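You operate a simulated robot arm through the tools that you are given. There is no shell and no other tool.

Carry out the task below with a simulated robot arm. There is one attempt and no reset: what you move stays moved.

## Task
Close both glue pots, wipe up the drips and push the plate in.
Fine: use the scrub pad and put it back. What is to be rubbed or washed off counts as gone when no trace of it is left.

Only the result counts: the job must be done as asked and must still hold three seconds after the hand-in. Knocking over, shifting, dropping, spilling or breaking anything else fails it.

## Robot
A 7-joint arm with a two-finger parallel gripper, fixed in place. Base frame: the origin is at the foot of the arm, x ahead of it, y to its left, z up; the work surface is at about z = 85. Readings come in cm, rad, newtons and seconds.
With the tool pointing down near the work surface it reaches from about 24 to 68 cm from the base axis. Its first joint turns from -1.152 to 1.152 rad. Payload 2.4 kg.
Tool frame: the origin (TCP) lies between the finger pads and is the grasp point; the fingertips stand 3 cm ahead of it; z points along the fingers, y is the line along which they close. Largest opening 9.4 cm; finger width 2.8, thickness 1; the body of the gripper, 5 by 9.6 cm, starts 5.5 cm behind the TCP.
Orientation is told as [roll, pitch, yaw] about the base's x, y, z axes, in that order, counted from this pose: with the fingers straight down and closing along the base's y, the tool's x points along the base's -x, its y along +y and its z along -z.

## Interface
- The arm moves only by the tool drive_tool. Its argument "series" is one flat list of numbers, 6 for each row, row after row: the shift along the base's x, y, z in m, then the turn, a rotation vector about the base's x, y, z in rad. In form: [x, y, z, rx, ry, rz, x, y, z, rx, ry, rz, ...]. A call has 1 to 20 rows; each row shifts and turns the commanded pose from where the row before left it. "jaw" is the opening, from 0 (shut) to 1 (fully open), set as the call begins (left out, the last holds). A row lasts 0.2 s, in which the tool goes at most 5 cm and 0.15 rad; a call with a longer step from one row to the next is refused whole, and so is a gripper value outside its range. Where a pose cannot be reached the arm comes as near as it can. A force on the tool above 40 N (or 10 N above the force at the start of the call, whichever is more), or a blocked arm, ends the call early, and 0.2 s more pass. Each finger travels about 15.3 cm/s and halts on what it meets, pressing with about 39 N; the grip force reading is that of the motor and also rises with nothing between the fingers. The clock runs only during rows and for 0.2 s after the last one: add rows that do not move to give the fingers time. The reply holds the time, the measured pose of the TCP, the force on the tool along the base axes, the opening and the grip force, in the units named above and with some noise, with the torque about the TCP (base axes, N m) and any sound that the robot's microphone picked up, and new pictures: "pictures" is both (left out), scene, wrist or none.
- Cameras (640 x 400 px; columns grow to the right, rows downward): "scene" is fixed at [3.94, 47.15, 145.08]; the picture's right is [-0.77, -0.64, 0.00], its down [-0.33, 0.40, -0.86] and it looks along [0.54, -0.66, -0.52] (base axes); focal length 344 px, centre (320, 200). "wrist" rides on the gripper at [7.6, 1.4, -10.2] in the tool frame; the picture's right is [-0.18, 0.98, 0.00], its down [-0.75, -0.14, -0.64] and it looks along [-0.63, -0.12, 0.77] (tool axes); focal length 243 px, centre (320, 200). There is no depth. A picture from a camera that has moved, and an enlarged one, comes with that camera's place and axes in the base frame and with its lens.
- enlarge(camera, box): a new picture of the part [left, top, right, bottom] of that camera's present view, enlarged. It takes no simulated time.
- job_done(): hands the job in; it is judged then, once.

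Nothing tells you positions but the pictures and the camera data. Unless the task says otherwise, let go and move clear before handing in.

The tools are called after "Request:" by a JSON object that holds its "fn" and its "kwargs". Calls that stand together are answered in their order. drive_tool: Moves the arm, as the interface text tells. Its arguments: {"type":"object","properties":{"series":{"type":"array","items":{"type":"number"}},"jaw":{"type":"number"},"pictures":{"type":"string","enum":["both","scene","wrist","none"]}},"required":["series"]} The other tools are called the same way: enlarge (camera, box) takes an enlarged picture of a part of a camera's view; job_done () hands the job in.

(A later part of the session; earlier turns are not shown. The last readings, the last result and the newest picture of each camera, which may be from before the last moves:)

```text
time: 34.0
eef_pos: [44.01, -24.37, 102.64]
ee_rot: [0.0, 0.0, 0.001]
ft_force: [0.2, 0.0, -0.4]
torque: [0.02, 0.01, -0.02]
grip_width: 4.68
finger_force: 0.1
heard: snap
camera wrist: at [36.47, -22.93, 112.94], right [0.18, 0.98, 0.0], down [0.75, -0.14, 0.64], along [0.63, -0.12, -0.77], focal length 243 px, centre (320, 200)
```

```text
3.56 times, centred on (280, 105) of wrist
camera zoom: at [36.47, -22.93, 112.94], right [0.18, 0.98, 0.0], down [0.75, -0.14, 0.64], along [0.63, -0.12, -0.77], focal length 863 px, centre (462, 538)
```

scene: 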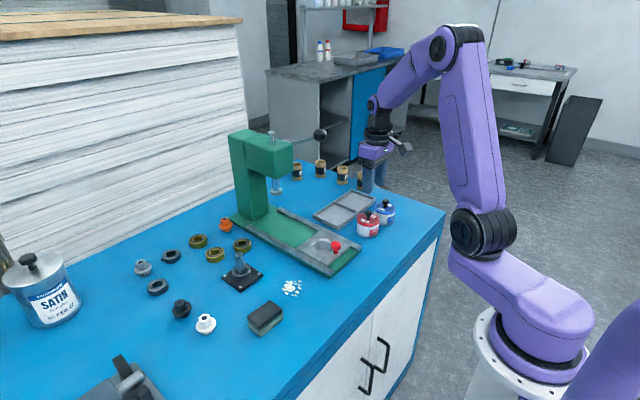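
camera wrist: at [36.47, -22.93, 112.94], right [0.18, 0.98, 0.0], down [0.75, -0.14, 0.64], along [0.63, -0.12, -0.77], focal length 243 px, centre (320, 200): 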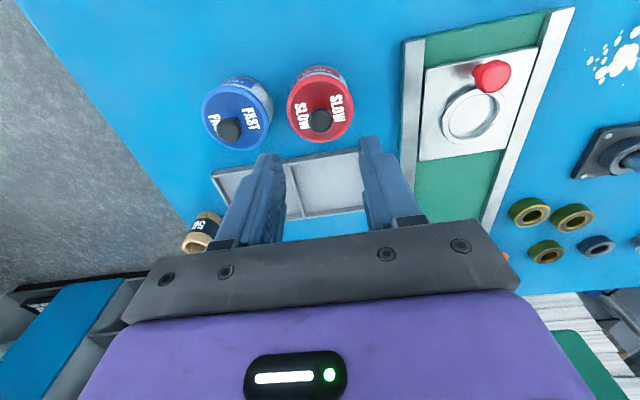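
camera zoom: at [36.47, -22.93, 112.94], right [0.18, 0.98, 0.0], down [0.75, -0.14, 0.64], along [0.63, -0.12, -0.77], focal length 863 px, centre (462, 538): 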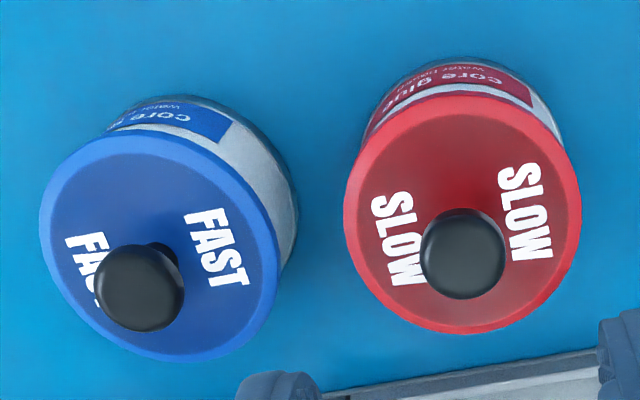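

The joints look equally tight now: the lid-to-label gap matches once scaled for distance. To be sure the red is latched without risking pulling it up, I'll press straight down on top of its knob with closed fingers.

Request:
{"fn": "drive_tool", "kwargs": {"series": [0.0045, -0.0008, 0, 0, 0, 0, 0, 0, -0.03, 0, 0, 0, 0, 0, -0.03, 0, 0, 0, 0, 0, 0, 0, 0, 0], "jaw": 0.0}}

Request:
{"fn": "enlarge", "kwargs": {"camera": "wrist", "box": [220, 80, 420, 205]}}

Request:
{"fn": "enlarge", "kwargs": {"camera": "scene", "box": [350, 195, 405, 240]}}

```text
time: 35.0
eef_pos: [44.78, -24.57, 96.63]
ee_rot: [0.0, 0.001, -0.001]
ft_force: [-0.1, -0.3, 0.5]
torque: [0.01, -0.01, 0.0]
grip_width: 0.0
finger_force: 33.6
camera wrist: at [37.1, -23.11, 106.81], right [0.18, 0.98, 0.0], down [0.75, -0.14, 0.64], along [0.63, -0.12, -0.77], focal length 243 px, centre (320, 200)
```

scene: 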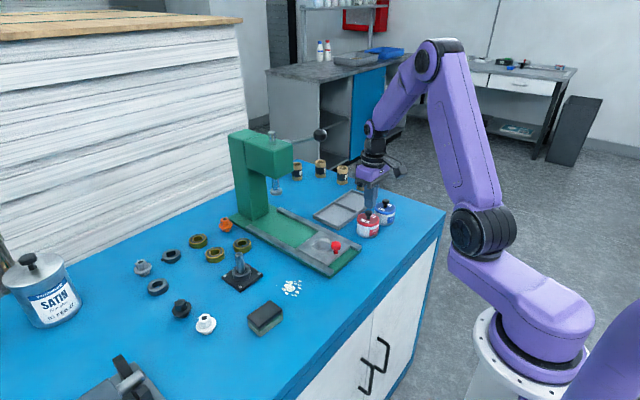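
wrist: 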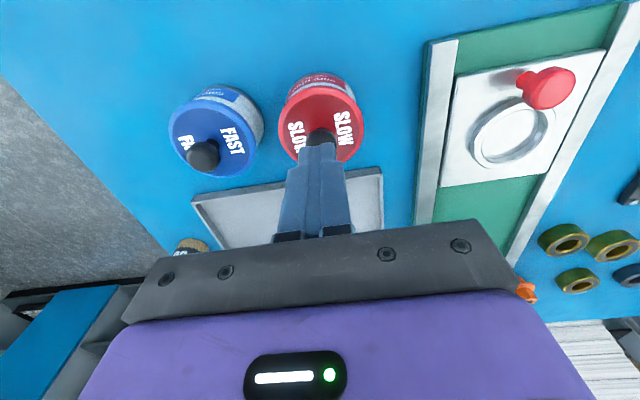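

```text
3.20 times, centred on (320, 142) of wrist
camera zoom: at [37.1, -23.11, 106.81], right [0.18, 0.98, 0.0], down [0.75, -0.14, 0.64], along [0.63, -0.12, -0.77], focal length 776 px, centre (320, 384)
```

zoom: 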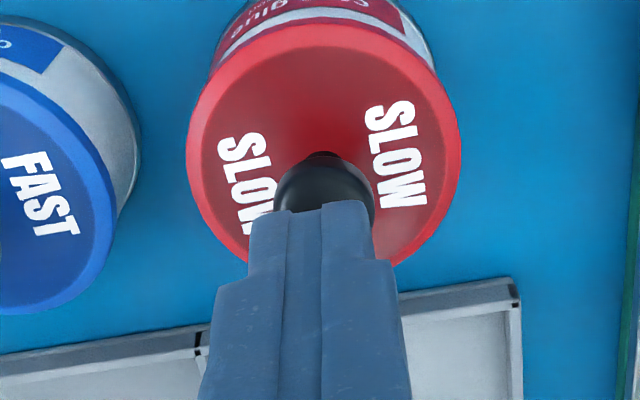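

```text
8.89 times, centred on (378, 218) of scene
camera zoom: at [3.94, 47.15, 145.08], right [-0.77, -0.64, 0.0], down [-0.33, 0.4, -0.86], along [0.54, -0.66, -0.52], focal length 3059 px, centre (-191, 44)
```

zoom: 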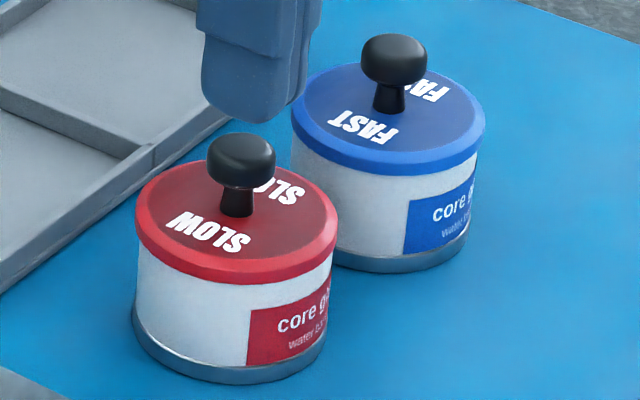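

The fingertips are nearly above the knob, off by about 0.3 cm in x. I'll shift slightly and press down gently.

Request:
{"fn": "drive_tool", "kwargs": {"series": [0.003, 0.0008, -0.008, 0, 0, 0, 0, 0, -0.003, 0, 0, 0, 0, 0, -0.002, 0, 0, 0, 0, 0, 0, 0, 0, 0], "pictures": "none"}}

Request:
{"fn": "enlarge", "kwargs": {"camera": "scene", "box": [350, 195, 405, 240]}}

```text
time: 36.0
eef_pos: [45.02, -24.61, 95.26]
ee_rot: [-0.001, 0.0, 0.0]
ft_force: [0.9, -0.5, 0.3]
torque: [-0.05, 0.02, -0.01]
grip_width: 0.0
finger_force: 33.1
```

```text
8.89 times, centred on (378, 218) of scene
camera zoom: at [3.94, 47.15, 145.08], right [-0.77, -0.64, 0.0], down [-0.33, 0.4, -0.86], along [0.54, -0.66, -0.52], focal length 3059 px, centre (-191, 44)
```

zoom: 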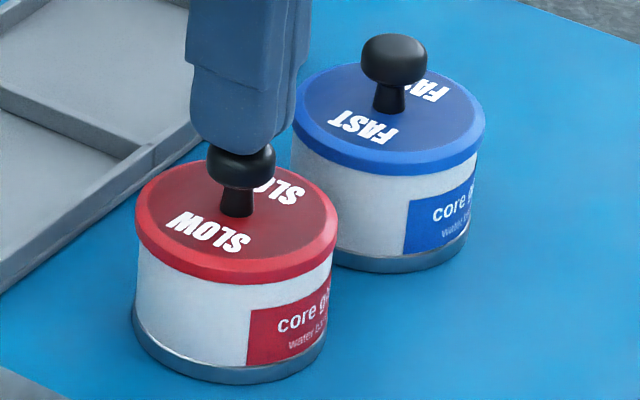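

Request:
{"fn": "drive_tool", "kwargs": {"series": [0, 0, -0.002, 0, 0, 0, 0, 0, -0.001, 0, 0, 0, 0, 0, -0.001, 0, 0, 0, 0, 0, 0, 0, 0, 0], "pictures": "none"}}

```text
time: 37.0
eef_pos: [44.95, -24.58, 95.05]
ee_rot: [-0.003, -0.003, 0.0]
ft_force: [-5.8, 5.6, 35.7]
torque: [0.2, 0.21, 0.03]
grip_width: 0.01
finger_force: 33.0
```

No snap at 35.7 N, so the red lid is already latched and both pots are closed. I'll lift away and go over to the scrub pad near (42.5, 17.5).

Request:
{"fn": "drive_tool", "kwargs": {"series": [0, 0, 0.02, 0, 0, 0, 0, 0, 0.04, 0, 0, 0, 0, 0, 0.03, 0, 0, 0, -0.005, 0.0415, 0, 0, 0, 0, -0.005, 0.0415, 0, 0, 0, 0, -0.005, 0.0415, 0, 0, 0, 0, -0.005, 0.0415, 0, 0, 0, 0, -0.005, 0.0415, 0, 0, 0, 0, -0.005, 0.0415, 0, 0, 0, 0, -0.005, 0.0415, 0, 0, 0, 0, -0.005, 0.0415, 0, 0, 0, 0, -0.005, 0.0415, 0, 0, 0, 0, -0.005, 0.0415, 0, 0, 0, 0, 0, 0, 0, 0, 0, 0]}}

Request:
{"fn": "enlarge", "kwargs": {"camera": "scene", "box": [350, 195, 405, 240]}}

Request:
{"fn": "enlarge", "kwargs": {"camera": "wrist", "box": [240, 60, 400, 160]}}

Request:
{"fn": "enlarge", "kwargs": {"camera": "wrist", "box": [160, 60, 320, 160]}}

```text
time: 40.0
eef_pos: [39.89, 16.99, 103.84]
ee_rot: [-0.001, -0.002, 0.002]
ft_force: [-0.4, -0.2, -0.1]
torque: [0.0, 0.0, 0.0]
grip_width: 0.0
finger_force: 32.7
camera wrist: at [32.29, 18.46, 114.11], right [0.18, 0.98, 0.0], down [0.75, -0.14, 0.64], along [0.63, -0.12, -0.77], focal length 243 px, centre (320, 200)
```

scene: 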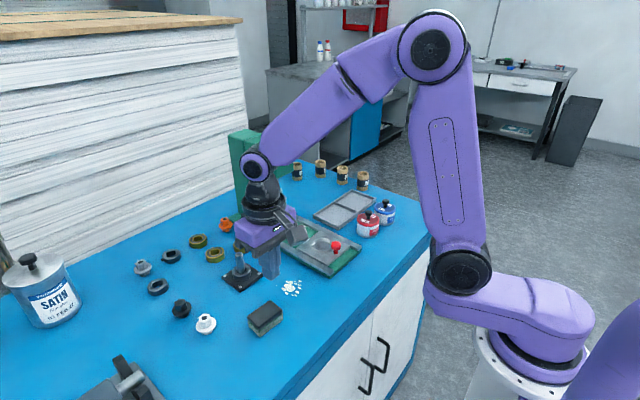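
wrist: 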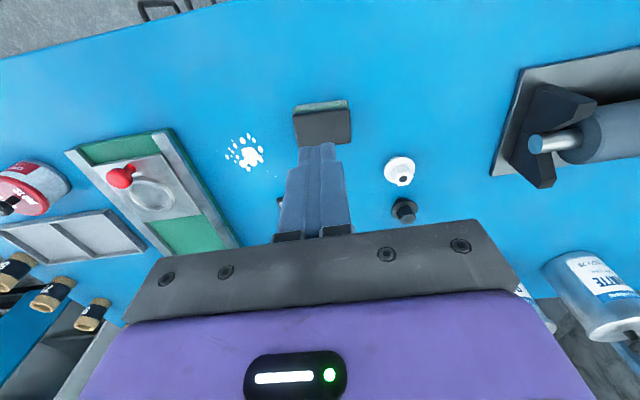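

```text
8.89 times, centred on (378, 218) of scene
camera zoom: at [3.94, 47.16, 145.08], right [-0.77, -0.64, 0.0], down [-0.33, 0.4, -0.86], along [0.54, -0.66, -0.52], focal length 3059 px, centre (-191, 44)
```

zoom: 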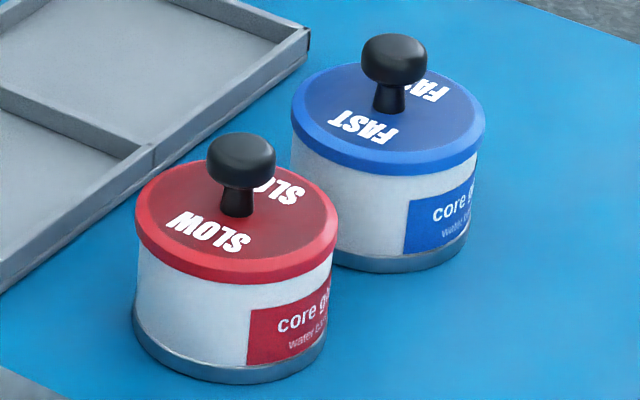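

```text
4.00 times, centred on (320, 110) of wrist
camera zoom: at [32.29, 18.46, 114.11], right [0.18, 0.98, 0.0], down [0.75, -0.14, 0.64], along [0.63, -0.12, -0.77], focal length 970 px, centre (320, 560)
```

zoom: 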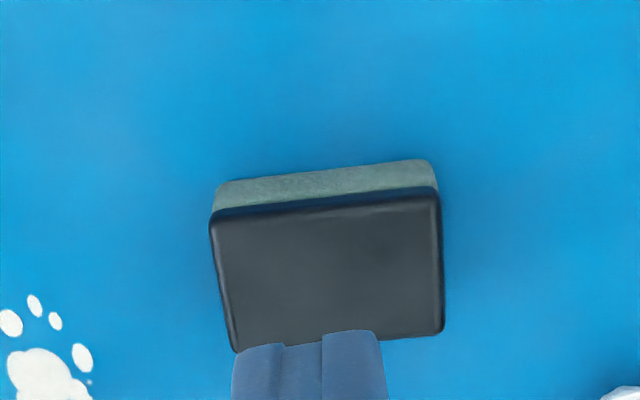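

```text
4.00 times, centred on (240, 110) of wrist
camera zoom: at [32.29, 18.46, 114.11], right [0.18, 0.98, 0.0], down [0.75, -0.14, 0.64], along [0.63, -0.12, -0.77], focal length 970 px, centre (640, 560)
```

zoom: 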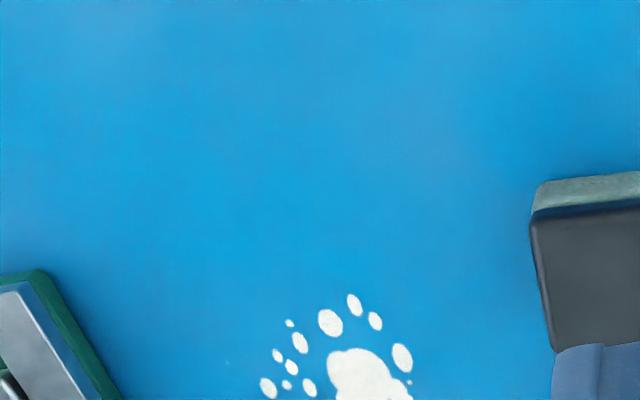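

The pots still look good. Now I'll zoom on the pad and drips for exact geometry before grasping.

Request:
{"fn": "enlarge", "kwargs": {"camera": "scene", "box": [240, 290, 300, 345]}}

Request:
{"fn": "enlarge", "kwargs": {"camera": "scene", "box": [270, 270, 318, 306]}}

Request:
{"fn": "enlarge", "kwargs": {"camera": "wrist", "box": [200, 120, 296, 180]}}

```text
7.27 times, centred on (270, 318) of scene
camera zoom: at [3.94, 47.16, 145.08], right [-0.77, -0.64, 0.0], down [-0.33, 0.4, -0.86], along [0.54, -0.66, -0.52], focal length 2503 px, centre (684, -654)
```

zoom: 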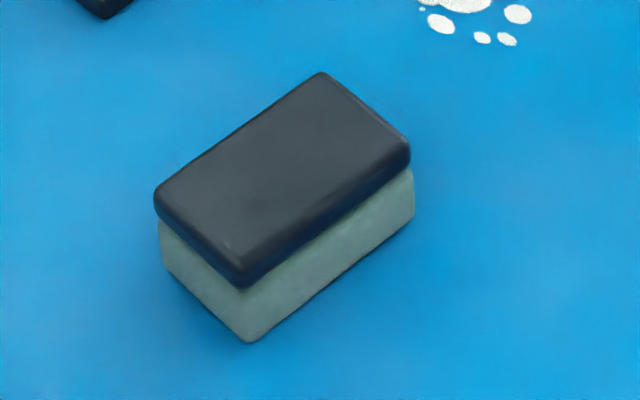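

```text
11.11 times, centred on (294, 288) of scene
camera zoom: at [3.94, 47.16, 145.08], right [-0.77, -0.64, 0.0], down [-0.33, 0.4, -0.86], along [0.54, -0.66, -0.52], focal length 3824 px, centre (609, -778)
```

zoom: 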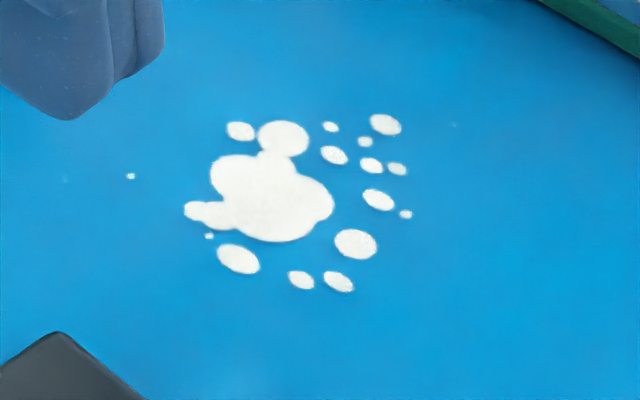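

```text
6.67 times, centred on (248, 150) of wrist
camera zoom: at [32.29, 18.46, 114.11], right [0.18, 0.98, 0.0], down [0.75, -0.14, 0.64], along [0.63, -0.12, -0.77], focal length 1618 px, centre (800, 533)
```

zoom: 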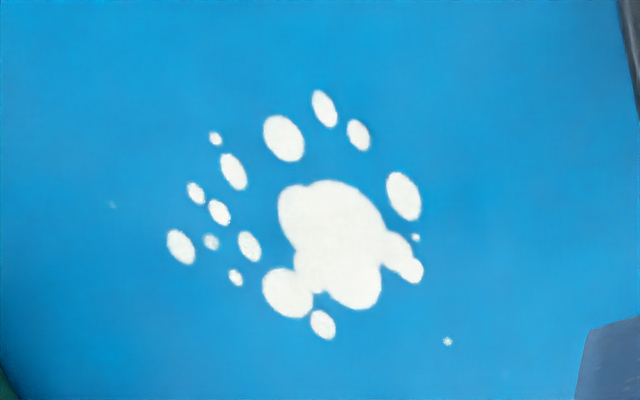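

The pad is about 6 × 3.9 × 3 cm, centred near (43.85, 16.7) and turned about -0.07 rad, with its top at z ≈ 88. The drips span x 44–51, y 2–8.5, including faint specks. I'll open the jaws and descend above the pad.

Request:
{"fn": "drive_tool", "kwargs": {"series": [0.0128, -0.0009, -0.02, 0, 0, -0.07, 0.0128, -0.0009, -0.03, 0, 0, 0, 0.0128, -0.001, -0.03, 0, 0, 0, 0, 0, 0, 0, 0, 0], "jaw": 1.0}}

Request:
{"fn": "enlarge", "kwargs": {"camera": "wrist", "box": [220, 80, 420, 205]}}

Request:
{"fn": "enlarge", "kwargs": {"camera": "scene", "box": [230, 270, 300, 345]}}

```text
time: 41.0
eef_pos: [43.87, 16.48, 95.74]
ee_rot: [0.0, 0.0, -0.07]
ft_force: [-0.4, -0.6, 0.1]
torque: [-0.03, 0.01, 0.01]
grip_width: 9.42
finger_force: 0.1
camera wrist: at [36.38, 18.54, 106.0], right [0.25, 0.97, 0.0], down [0.74, -0.19, 0.64], along [0.62, -0.16, -0.77], focal length 243 px, centre (320, 200)
```

scene: 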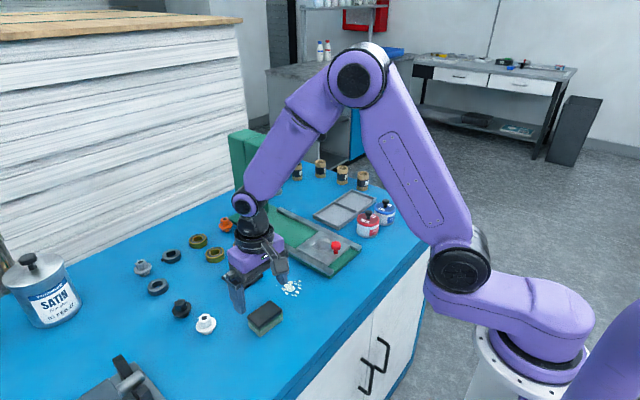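
wrist: 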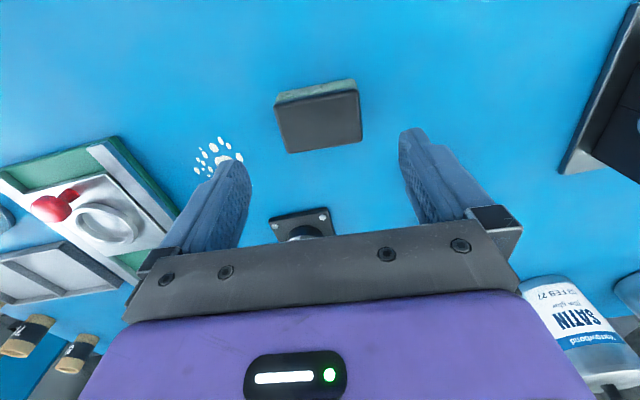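

```text
3.20 times, centred on (320, 142) of wrist
camera zoom: at [36.38, 18.54, 106.0], right [0.25, 0.97, 0.0], down [0.74, -0.19, 0.64], along [0.62, -0.16, -0.77], focal length 776 px, centre (320, 384)
```

zoom: 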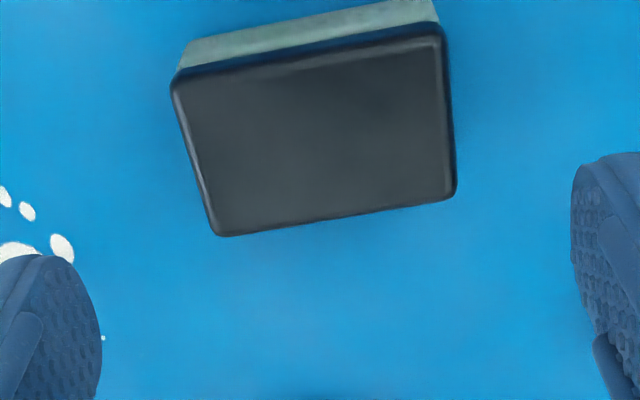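

```text
5.33 times, centred on (265, 308) of scene
camera zoom: at [3.94, 47.15, 145.08], right [-0.77, -0.64, 0.0], down [-0.33, 0.4, -0.86], along [0.54, -0.66, -0.52], focal length 1835 px, centre (613, -373)
```

zoom: 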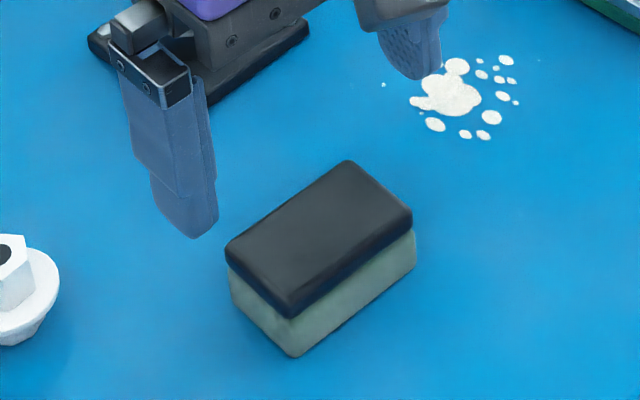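

The pad is aligned in yaw and y, with its centre about 0.25 cm nearer in x. I'll correct for that and descend with the fingers on either side.

Request:
{"fn": "drive_tool", "kwargs": {"series": [-0.0025, 0.0005, -0.03, 0, 0, 0, 0, 0, -0.03, 0, 0, 0, 0, 0, -0.012, 0, 0, 0, 0, 0, 0, 0, 0, 0]}}

Request:
{"fn": "enlarge", "kwargs": {"camera": "scene", "box": [230, 270, 300, 345]}}

Request:
{"fn": "enlarge", "kwargs": {"camera": "wrist", "box": [220, 100, 420, 225]}}

```text
time: 42.0
eef_pos: [43.52, 16.4, 88.62]
ee_rot: [0.0, 0.0, -0.069]
ft_force: [0.4, -0.2, -0.7]
torque: [-0.03, 0.01, -0.02]
grip_width: 9.4
finger_force: 0.2
camera wrist: at [35.99, 18.4, 98.86], right [0.25, 0.97, 0.0], down [0.74, -0.19, 0.64], along [0.62, -0.16, -0.77], focal length 243 px, centre (320, 200)
```

scene: 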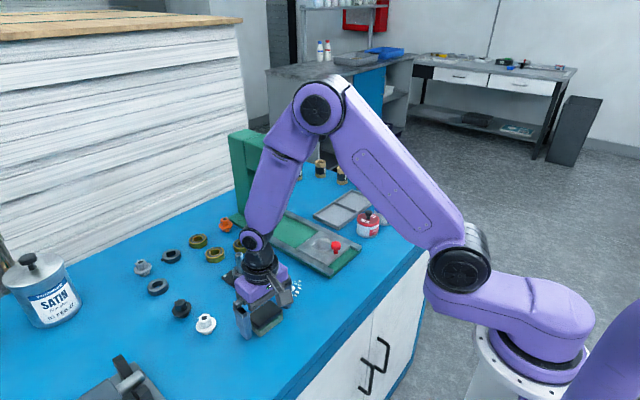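
wrist: 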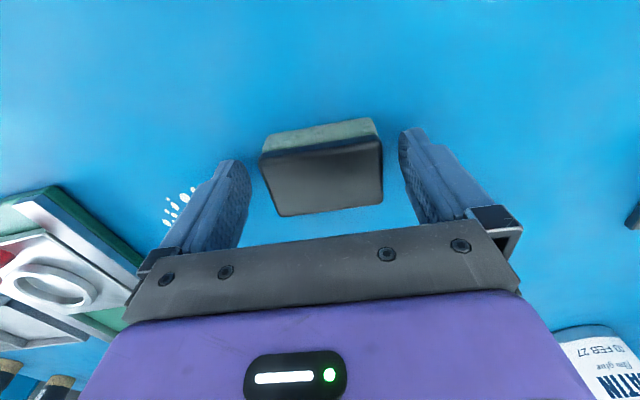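

```text
5.33 times, centred on (265, 308) of scene
camera zoom: at [3.94, 47.15, 145.08], right [-0.77, -0.64, 0.0], down [-0.33, 0.4, -0.86], along [0.54, -0.66, -0.52], focal length 1835 px, centre (613, -373)
```

zoom: 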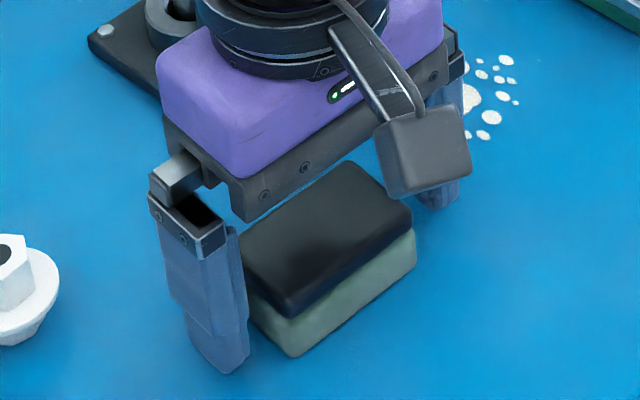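

```text
3.20 times, centred on (320, 162) of wrist
camera zoom: at [35.99, 18.4, 98.86], right [0.25, 0.97, 0.0], down [0.74, -0.19, 0.64], along [0.62, -0.16, -0.77], focal length 776 px, centre (320, 320)
```

zoom: 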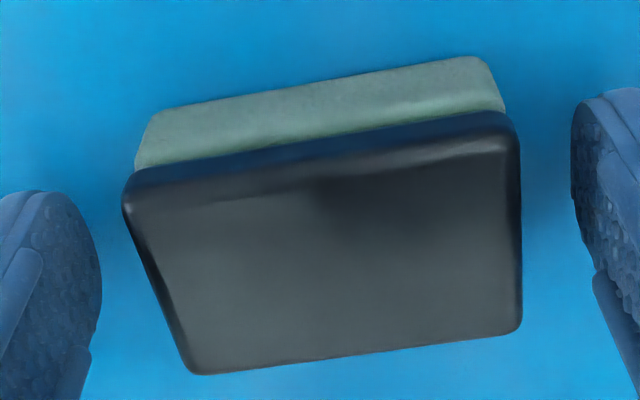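

The fingers straddle the pad evenly, so I'll close on it.

Request:
{"fn": "drive_tool", "kwargs": {"series": [0, 0, 0, 0, 0, 0, 0, 0, 0, 0, 0, 0, 0, 0, 0, 0, 0, 0], "jaw": 0.0}}

Request:
{"fn": "enlarge", "kwargs": {"camera": "scene", "box": [230, 270, 300, 345]}}

Request:
{"fn": "enlarge", "kwargs": {"camera": "wrist", "box": [220, 100, 420, 225]}}

```text
time: 42.8
eef_pos: [43.46, 16.39, 88.64]
ee_rot: [0.001, 0.001, -0.069]
ft_force: [0.0, 0.3, 0.3]
torque: [0.0, -0.04, 0.0]
grip_width: 6.74
finger_force: 39.0
camera wrist: at [36.0, 18.39, 98.88], right [0.25, 0.97, 0.0], down [0.74, -0.19, 0.64], along [0.62, -0.16, -0.77], focal length 243 px, centre (320, 200)
```

scene: 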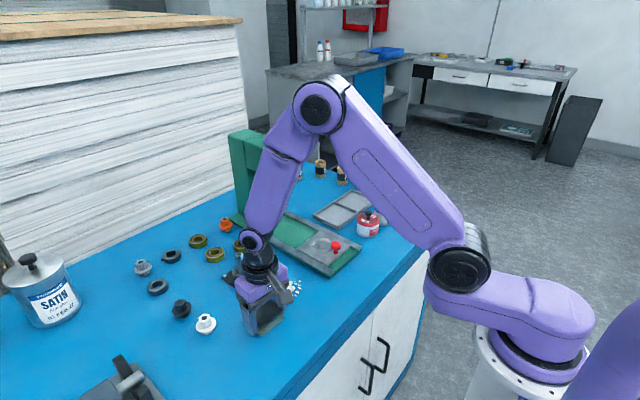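
wrist: 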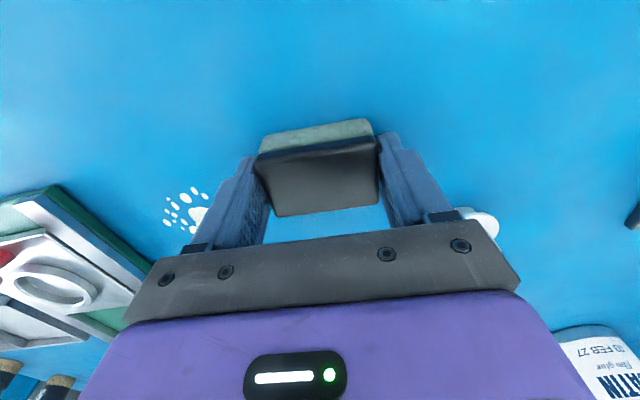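

```text
5.33 times, centred on (265, 308) of scene
camera zoom: at [3.94, 47.16, 145.08], right [-0.77, -0.64, 0.0], down [-0.33, 0.4, -0.86], along [0.54, -0.66, -0.52], focal length 1835 px, centre (613, -373)
```

zoom: 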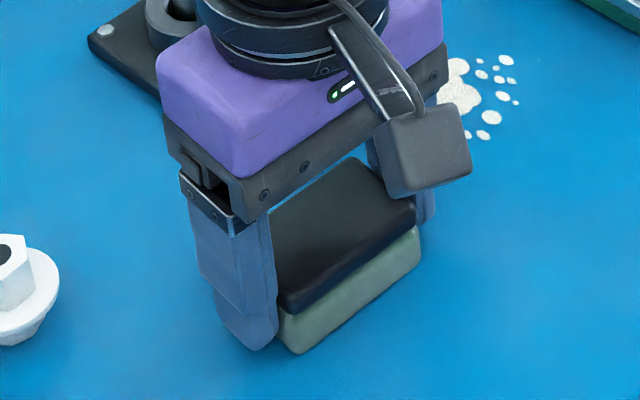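

```text
3.20 times, centred on (320, 162) of wrist
camera zoom: at [36.0, 18.39, 98.88], right [0.25, 0.97, 0.0], down [0.74, -0.19, 0.64], along [0.62, -0.16, -0.77], focal length 776 px, centre (320, 320)
```

zoom: 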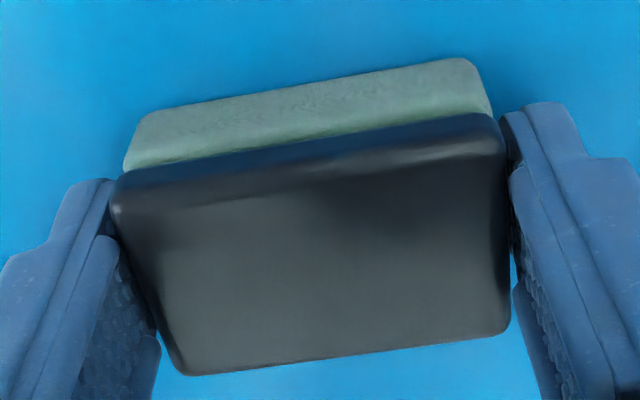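

The pad is held. Closing nudged it about 0.2 cm in -y, so I'll add 0.2 cm when returning it. I'll lift it and hover just nearer than the drips.

Request:
{"fn": "drive_tool", "kwargs": {"series": [0, 0, 0.015, 0, 0, 0, 0, 0, 0.02, 0, 0, 0, -0.003, -0.04, 0, 0, 0, 0, -0.003, -0.04, 0, 0, 0, 0, -0.004, -0.0425, 0, 0, 0, 0, 0, 0, 0, 0, 0, 0]}}

Request:
{"fn": "enlarge", "kwargs": {"camera": "scene", "box": [250, 250, 340, 330]}}

Request:
{"fn": "enlarge", "kwargs": {"camera": "wrist", "box": [220, 100, 420, 225]}}

```text
time: 44.2
eef_pos: [42.55, 4.68, 92.41]
ee_rot: [0.001, 0.0, -0.071]
ft_force: [0.2, 0.4, -0.5]
torque: [-0.01, -0.03, 0.0]
grip_width: 6.72
finger_force: 39.1
camera wrist: at [35.12, 6.57, 102.65], right [0.25, 0.97, 0.0], down [0.74, -0.19, 0.64], along [0.62, -0.16, -0.77], focal length 243 px, centre (320, 200)
```

scene: 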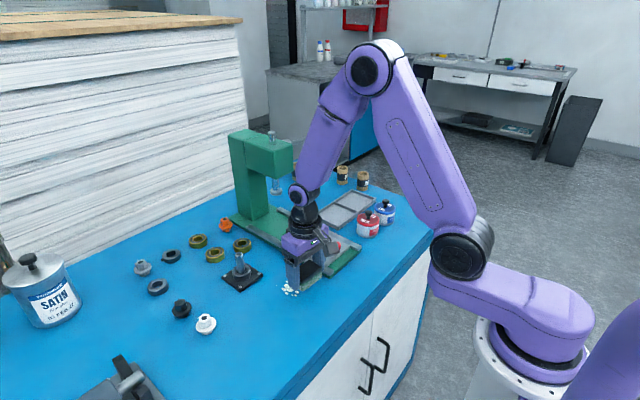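
wrist: 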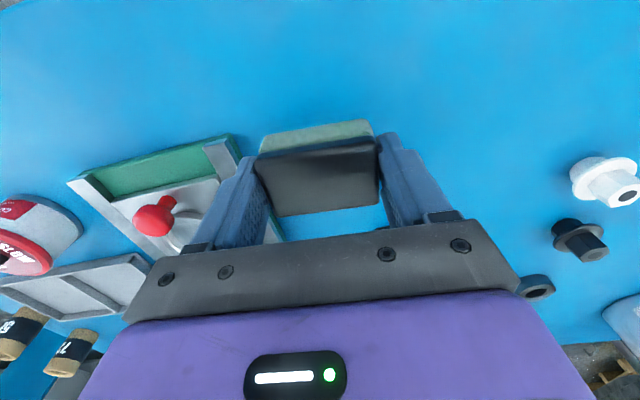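

```text
5.00 times, centred on (295, 290) of scene
camera zoom: at [3.94, 47.15, 145.08], right [-0.77, -0.64, 0.0], down [-0.33, 0.4, -0.86], along [0.54, -0.66, -0.52], focal length 1721 px, centre (445, -250)
```

zoom: 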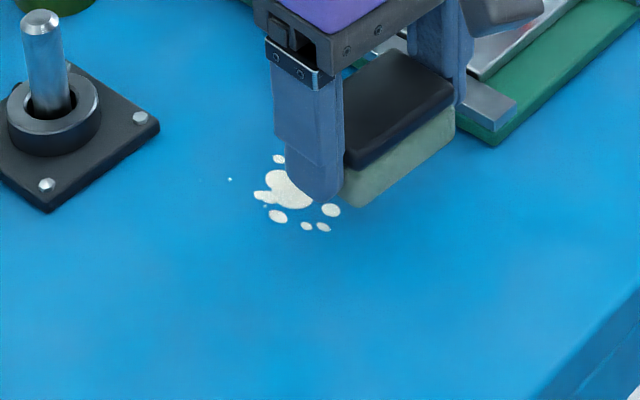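

```text
3.20 times, centred on (320, 162) of wrist
camera zoom: at [35.12, 6.57, 102.65], right [0.25, 0.97, 0.0], down [0.74, -0.19, 0.64], along [0.62, -0.16, -0.77], focal length 776 px, centre (320, 320)
```

zoom: 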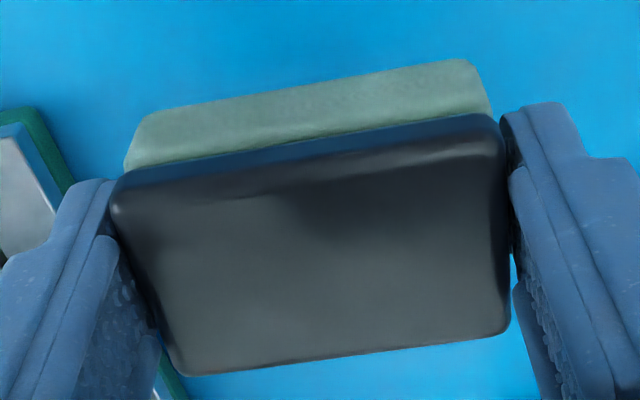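

The pad is over the near edge of the drip area at (42.6, 4.5). I'll lower it until it just touches the bench.

Request:
{"fn": "drive_tool", "kwargs": {"series": [0, 0, -0.02, 0, 0, 0, 0, 0, -0.013, 0, 0, 0, 0, 0, -0.001, 0, 0, 0, 0, 0, -0.001, 0, 0, 0, 0, 0, 0, 0, 0, 0], "pictures": "none"}}

```text
time: 45.4
eef_pos: [42.49, 4.49, 88.76]
ee_rot: [0.0, 0.0, -0.07]
ft_force: [-0.3, -0.4, -0.4]
torque: [-0.02, 0.02, 0.0]
grip_width: 6.7
finger_force: 38.6
```

Request:
{"fn": "drive_tool", "kwargs": {"series": [0, 0, -0.0005, 0, 0, 0, 0, 0, -0.0005, 0, 0, 0, 0, 0, 0, 0, 0, 0], "pictures": "none"}}

```text
time: 46.2
eef_pos: [42.55, 4.37, 88.69]
ee_rot: [-0.001, 0.001, -0.071]
ft_force: [0.0, 0.4, 5.1]
torque: [-0.14, 0.02, -0.04]
grip_width: 6.71
finger_force: 38.7
```

Light contact at 5 N. I'll press a touch more and sweep forward across the drips.

Request:
{"fn": "drive_tool", "kwargs": {"series": [0, 0, -0.0004, 0, 0, 0, 0.01, 0, 0, 0, 0, 0, 0.01, 0, 0, 0, 0, 0, 0.01, 0, 0, 0, 0, 0, 0.01, 0, 0, 0, 0, 0, 0.01, 0, 0, 0, 0, 0, 0.01, 0, 0, 0, 0, 0, 0.01, 0, 0, 0, 0, 0, 0.01, 0, 0, 0, 0, 0, 0, 0, 0, 0, 0, 0]}}

Request:
{"fn": "enlarge", "kwargs": {"camera": "scene", "box": [250, 250, 340, 330]}}

Request:
{"fn": "enlarge", "kwargs": {"camera": "wrist", "box": [200, 60, 440, 210]}}

```text
time: 46.7
eef_pos: [42.56, 4.45, 88.59]
ee_rot: [-0.003, 0.008, -0.071]
ft_force: [-4.6, -0.7, 16.3]
torque: [-0.35, -0.18, -0.04]
grip_width: 6.69
finger_force: 39.1
stopped in row 2: the force on the tool passed its limit at 49 N (the readings are from after the stop); the commanded pose is now the measured one
camera wrist: at [35.16, 6.51, 98.94], right [0.25, 0.97, 0.0], down [0.75, -0.19, 0.64], along [0.62, -0.16, -0.77], focal length 243 px, centre (320, 200)
```

scene: 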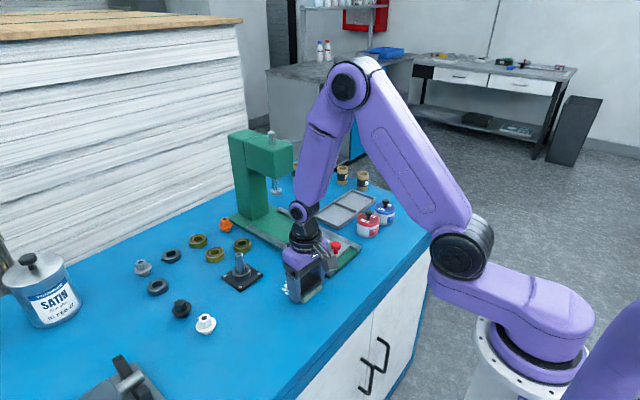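
wrist: 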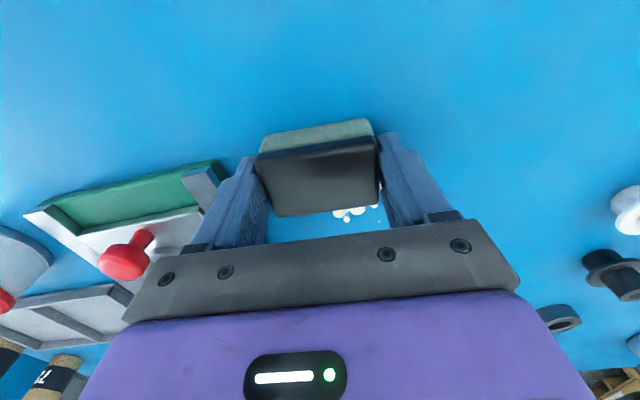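

```text
5.00 times, centred on (295, 290) of scene
camera zoom: at [3.9, 47.15, 145.08], right [-0.77, -0.64, 0.0], down [-0.33, 0.4, -0.86], along [0.54, -0.66, -0.52], focal length 1721 px, centre (445, -250)
```

zoom: 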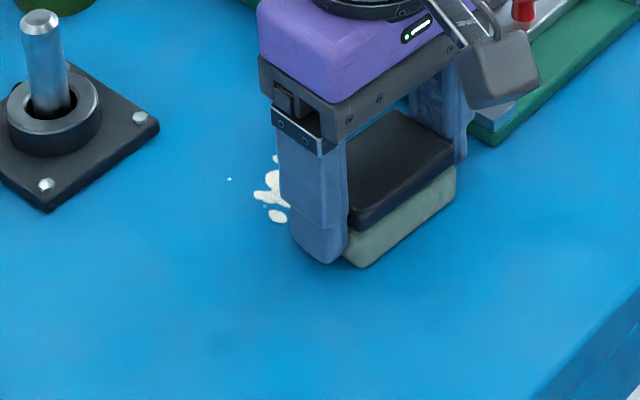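

```text
2.67 times, centred on (320, 135) of wrist
camera zoom: at [35.16, 6.51, 98.94], right [0.25, 0.97, 0.0], down [0.75, -0.19, 0.64], along [0.62, -0.16, -0.77], focal length 647 px, centre (320, 373)
```

zoom: 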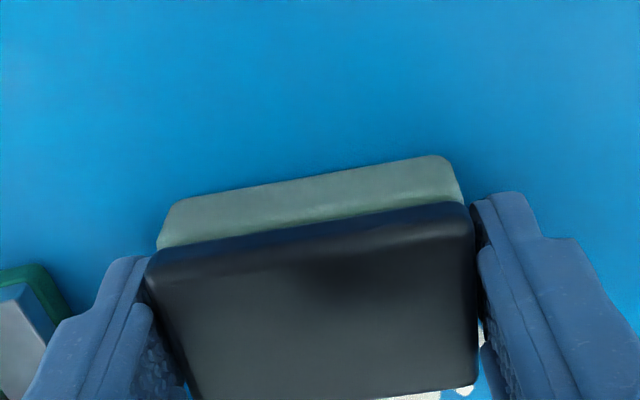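

The force limit tripped, since pressing while moving quickly was too stiff. I'll reset the small tilt, ease up, and sweep with smaller, slower steps.

Request:
{"fn": "drive_tool", "kwargs": {"series": [0, 0, 0.0008, 0.003, -0.008, 0, 0, 0, 0, 0, 0, 0], "pictures": "none"}}

```text
time: 47.3
eef_pos: [42.68, 4.54, 88.62]
ee_rot: [0.0, -0.002, -0.07]
ft_force: [-6.2, 3.7, 18.3]
torque: [-0.49, 0.28, -0.22]
grip_width: 6.74
finger_force: 38.7
```

Request:
{"fn": "drive_tool", "kwargs": {"series": [0, 0, 0.0007, 0, 0, 0, 0, 0, 0, 0, 0, 0], "pictures": "none"}}

```text
time: 47.9
eef_pos: [42.54, 4.58, 88.64]
ee_rot: [0.003, -0.002, -0.069]
ft_force: [-1.0, 1.7, 6.1]
torque: [-0.19, 0.06, -0.01]
grip_width: 6.71
finger_force: 39.3
```

Request:
{"fn": "drive_tool", "kwargs": {"series": [0.002, 0, 0, 0, 0, 0, 0.003, 0, 0, 0, 0, 0, 0.003, 0, 0, 0, 0, 0, 0.003, 0, 0, 0, 0, 0, 0, 0, 0, 0, 0, 0], "pictures": "none"}}

```text
time: 49.1
eef_pos: [43.82, 4.5, 88.66]
ee_rot: [0.001, 0.0, -0.07]
ft_force: [-0.2, 0.0, -0.7]
torque: [-0.03, 0.01, 0.0]
grip_width: 6.7
finger_force: 39.2
```

Request:
{"fn": "drive_tool", "kwargs": {"series": [0, 0, -0.0008, 0, 0, 0, 0.003, 0, 0, 0, 0, 0, 0.004, 0, 0, 0, 0, 0, 0.004, 0, 0, 0, 0, 0, 0.004, 0, 0, 0, 0, 0, 0, 0, 0, 0, 0, 0], "pictures": "scene"}}

Request:
{"fn": "enlarge", "kwargs": {"camera": "scene", "box": [250, 250, 340, 330]}}

Request:
{"fn": "enlarge", "kwargs": {"camera": "wrist", "box": [200, 100, 440, 250]}}

```text
time: 50.5
eef_pos: [45.21, 4.51, 88.54]
ee_rot: [0.0, 0.0, -0.07]
ft_force: [-16.4, 4.8, 35.7]
torque: [-0.66, 0.29, -0.32]
grip_width: 6.72
finger_force: 38.8
```

scene: 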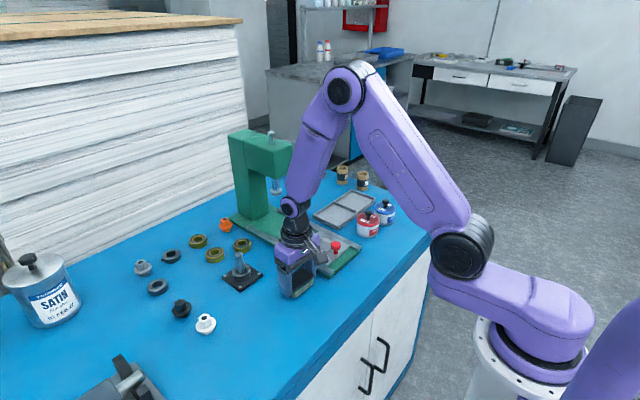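

```text
5.00 times, centred on (295, 290) of scene
camera zoom: at [3.84, 47.16, 145.08], right [-0.77, -0.64, 0.0], down [-0.33, 0.4, -0.86], along [0.54, -0.66, -0.52], focal length 1721 px, centre (445, -250)
```

zoom: 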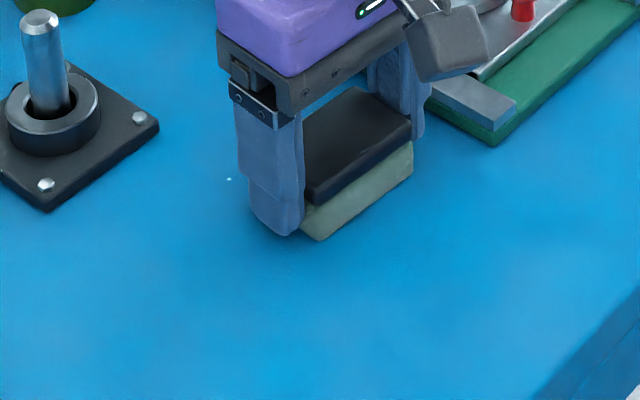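

```text
2.67 times, centred on (320, 175) of wrist
camera zoom: at [37.65, 6.51, 98.88], right [0.25, 0.97, 0.0], down [0.74, -0.19, 0.64], along [0.62, -0.16, -0.77], focal length 647 px, centre (320, 267)
```

zoom: 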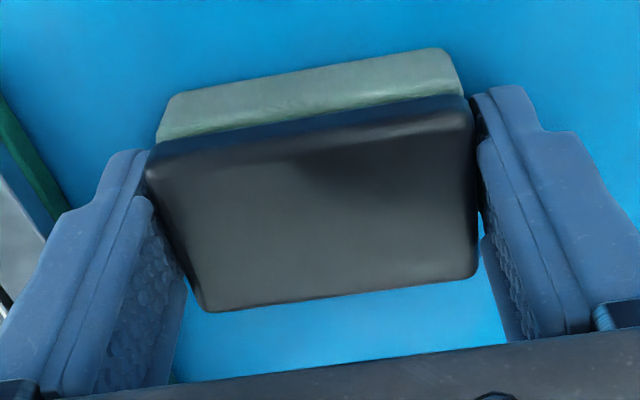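

Most of the drips are already gone, with only the outlying specks left. The force is high at 36 N, so I'll ease up slightly and continue forward.

Request:
{"fn": "drive_tool", "kwargs": {"series": [0, 0, 0.0005, 0, 0, 0, 0, 0, 0, 0, 0, 0], "pictures": "none"}}

```text
time: 51.1
eef_pos: [45.36, 4.46, 88.68]
ee_rot: [0.003, -0.005, -0.07]
ft_force: [-1.4, 2.4, 6.1]
torque: [-0.11, 0.03, -0.03]
grip_width: 6.74
finger_force: 39.2
```

Request:
{"fn": "drive_tool", "kwargs": {"series": [0.003, 0, 0, 0, 0, 0, 0.003, 0, 0, 0, 0, 0, 0.003, 0, 0, 0, 0, 0, 0.003, 0, 0, 0, 0, 0, 0.003, 0, 0, 0, 0, 0, 0.003, 0, 0, 0, 0, 0, 0, 0, 0, 0, 0, 0], "pictures": "none"}}

Request:
{"fn": "enlarge", "kwargs": {"camera": "scene", "box": [250, 250, 340, 330]}}

Request:
{"fn": "enlarge", "kwargs": {"camera": "wrist", "box": [200, 100, 440, 250]}}

```text
time: 52.7
eef_pos: [46.99, 4.44, 88.73]
ee_rot: [0.004, -0.002, -0.069]
ft_force: [0.1, -0.3, -1.9]
torque: [-0.03, -0.01, -0.03]
grip_width: 6.71
finger_force: 39.3
```

```text
5.00 times, centred on (295, 290) of scene
camera zoom: at [3.94, 47.15, 145.08], right [-0.77, -0.64, 0.0], down [-0.33, 0.4, -0.86], along [0.54, -0.66, -0.52], focal length 1721 px, centre (445, -250)
```

zoom: 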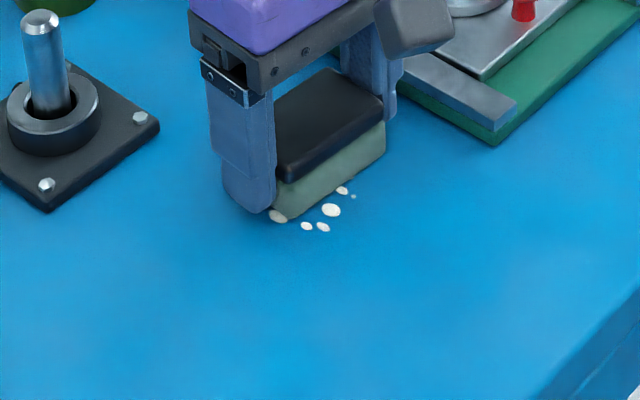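

```text
2.67 times, centred on (320, 175) of wrist
camera zoom: at [39.51, 6.45, 99.0], right [0.25, 0.97, 0.0], down [0.74, -0.19, 0.64], along [0.62, -0.16, -0.77], focal length 647 px, centre (320, 267)
```

zoom: 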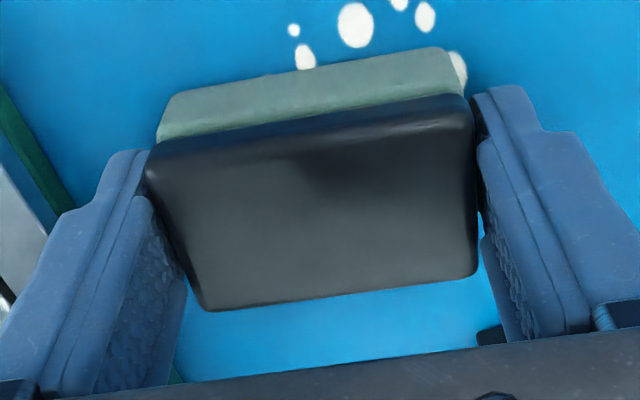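

The drips were only hidden under the pad: contact was too light and faded as I moved. I'll regulate the pressure, then scrub back over the near dots.

Request:
{"fn": "drive_tool", "kwargs": {"series": [0, 0, -0.0006, 0, 0, 0, 0, 0, 0, 0, 0, 0], "pictures": "none"}}

```text
time: 53.3
eef_pos: [47.02, 4.51, 88.65]
ee_rot: [0.001, -0.002, -0.07]
ft_force: [0.0, 0.7, -0.7]
torque: [-0.02, 0.01, 0.02]
grip_width: 6.69
finger_force: 39.3
```

Request:
{"fn": "drive_tool", "kwargs": {"series": [0, 0, -0.0006, 0, 0, 0, 0, 0, 0, 0, 0, 0], "pictures": "none"}}

```text
time: 53.9
eef_pos: [47.18, 4.51, 88.59]
ee_rot: [0.004, -0.004, -0.069]
ft_force: [-1.3, -1.1, 17.2]
torque: [-0.33, -0.05, 0.02]
grip_width: 6.71
finger_force: 39.4
```

Firm contact at 17 N. I'll scrub back toward -x.

Request:
{"fn": "drive_tool", "kwargs": {"series": [-0.003, 0, 0, 0, 0, 0, -0.003, 0, 0, 0, 0, 0, -0.003, 0, 0, 0, 0, 0, -0.003, 0, 0, 0, 0, 0, -0.003, 0, 0, 0, 0, 0, -0.003, 0, 0, 0, 0, 0, 0, 0, 0, 0, 0, 0], "pictures": "none"}}

Request:
{"fn": "enlarge", "kwargs": {"camera": "wrist", "box": [200, 100, 440, 250]}}

```text
time: 55.5
eef_pos: [45.6, 4.49, 88.72]
ee_rot: [0.001, -0.009, -0.072]
ft_force: [12.9, 1.0, 28.2]
torque: [0.01, -0.11, -0.02]
grip_width: 6.69
finger_force: 39.2
```

```text
2.67 times, centred on (320, 175) of wrist
camera zoom: at [37.95, 6.51, 98.86], right [0.25, 0.97, 0.01], down [0.74, -0.2, 0.65], along [0.63, -0.16, -0.76], focal length 647 px, centre (320, 267)
```

zoom: 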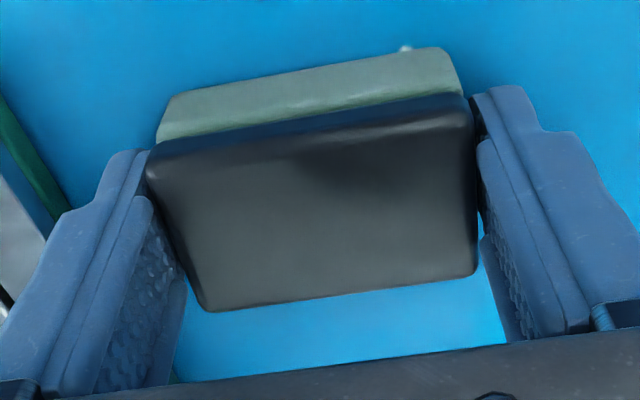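

Good rubbing contact: 28 N normal and 13 N friction. I'll continue toward -x past the near dots, easing slightly.

Request:
{"fn": "drive_tool", "kwargs": {"series": [-0.003, 0, 0.0002, 0, 0, 0, -0.003, 0, 0, 0, 0, 0, -0.003, 0, 0, 0, 0, 0, -0.003, 0, 0, 0, 0, 0, -0.003, 0, 0, 0, 0, 0, -0.003, 0, 0, 0, 0, 0, -0.003, 0, 0, 0, 0, 0, 0, 0, 0, 0, 0, 0], "pictures": "scene"}}

Request:
{"fn": "enlarge", "kwargs": {"camera": "scene", "box": [250, 250, 340, 330]}}

Request:
{"fn": "enlarge", "kwargs": {"camera": "wrist", "box": [200, 100, 440, 250]}}

```text
time: 57.3
eef_pos: [43.26, 4.42, 88.7]
ee_rot: [0.004, -0.004, -0.069]
ft_force: [11.1, -3.5, 30.3]
torque: [0.13, -0.09, 0.0]
grip_width: 6.68
finger_force: 38.9
```

scene: 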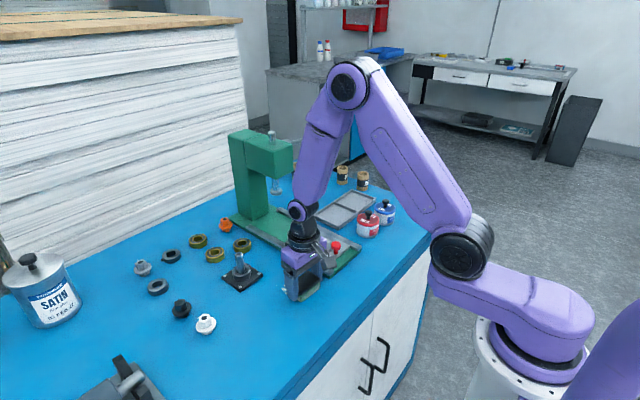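

```text
5.00 times, centred on (295, 290) of scene
camera zoom: at [3.93, 47.14, 145.09], right [-0.77, -0.64, 0.0], down [-0.33, 0.4, -0.86], along [0.54, -0.66, -0.52], focal length 1721 px, centre (445, -250)
```

zoom: 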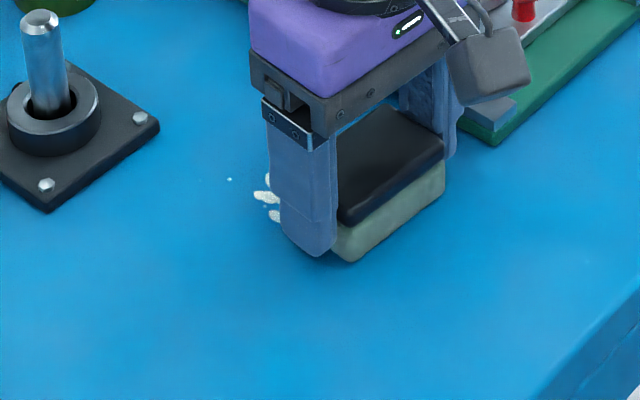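

```text
2.67 times, centred on (320, 175) of wrist
camera zoom: at [35.63, 6.53, 98.88], right [0.25, 0.97, 0.0], down [0.74, -0.2, 0.65], along [0.63, -0.16, -0.76], focal length 647 px, centre (320, 267)
```

zoom: 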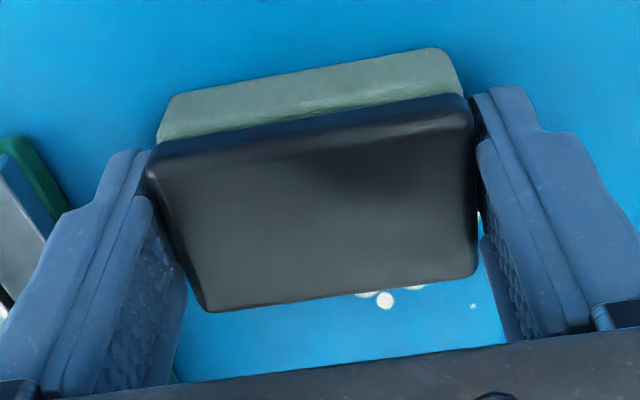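

I'm back at x ≈ 43, and some of the main blob is still visible beyond the pad. I'll do a full forward sweep to x ≈ 50 with the same contact.

Request:
{"fn": "drive_tool", "kwargs": {"series": [0.002, 0, 0.0001, 0, 0, 0, 0.003, 0, 0, 0, 0, 0, 0.004, 0, 0, 0, 0, 0, 0.004, 0, 0, 0, 0, 0, 0.004, 0, 0, 0, 0, 0, 0.004, 0, 0, 0, 0, 0, 0.004, 0, 0, 0, 0, 0, 0.004, 0, 0, 0, 0, 0, 0.004, 0, 0, 0, 0, 0, 0.004, 0, 0, 0, 0, 0, 0, 0, 0, 0, 0, 0], "pictures": "none"}}

Request:
{"fn": "enlarge", "kwargs": {"camera": "scene", "box": [250, 250, 340, 330]}}

Request:
{"fn": "enlarge", "kwargs": {"camera": "wrist", "box": [200, 100, 440, 250]}}

```text
time: 57.8
eef_pos: [43.35, 4.6, 88.69]
ee_rot: [0.002, 0.002, -0.069]
ft_force: [-3.3, -1.0, 12.0]
torque: [0.25, -0.03, 0.06]
grip_width: 6.67
finger_force: 39.3
stopped in row 2: the force on the tool passed its limit at 43 N (the readings are from after the stop); the commanded pose is now the measured one
```

```text
5.00 times, centred on (295, 290) of scene
camera zoom: at [3.91, 47.15, 145.08], right [-0.77, -0.64, 0.0], down [-0.33, 0.4, -0.86], along [0.54, -0.66, -0.52], focal length 1721 px, centre (445, -250)
```

zoom: 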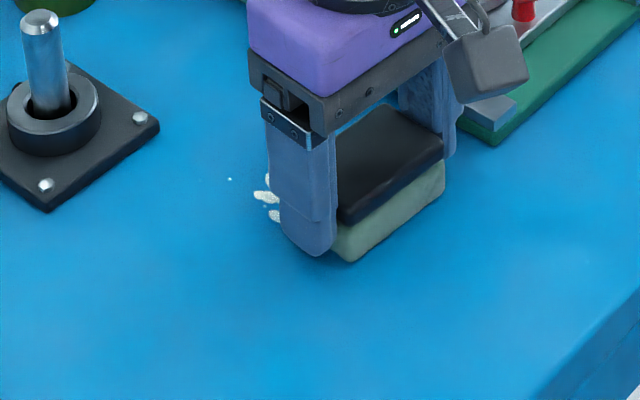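

```text
2.67 times, centred on (320, 175) of wrist
camera zoom: at [35.71, 6.54, 98.95], right [0.25, 0.97, 0.0], down [0.74, -0.19, 0.64], along [0.62, -0.16, -0.77], focal length 647 px, centre (320, 267)
```

zoom: 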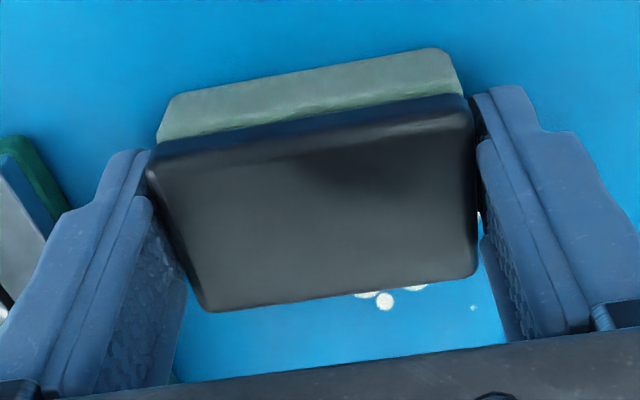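

Request:
{"fn": "drive_tool", "kwargs": {"series": [0.002, 0, 0.0001, 0, 0, 0, 0.003, 0, 0, 0, 0, 0, 0.003, 0, 0, 0, 0, 0, 0.003, 0, 0, 0, 0, 0, 0.003, 0, 0, 0, 0, 0, 0.003, 0, 0, 0, 0, 0, 0.003, 0, 0, 0, 0, 0, 0.003, 0, 0, 0, 0, 0, 0, 0, 0, 0, 0, 0], "pictures": "none"}}

```text
time: 59.8
eef_pos: [45.4, 4.51, 88.74]
ee_rot: [0.002, 0.002, -0.07]
ft_force: [-16.4, -0.6, 34.2]
torque: [0.2, 0.04, 0.06]
grip_width: 6.69
finger_force: 39.0
```

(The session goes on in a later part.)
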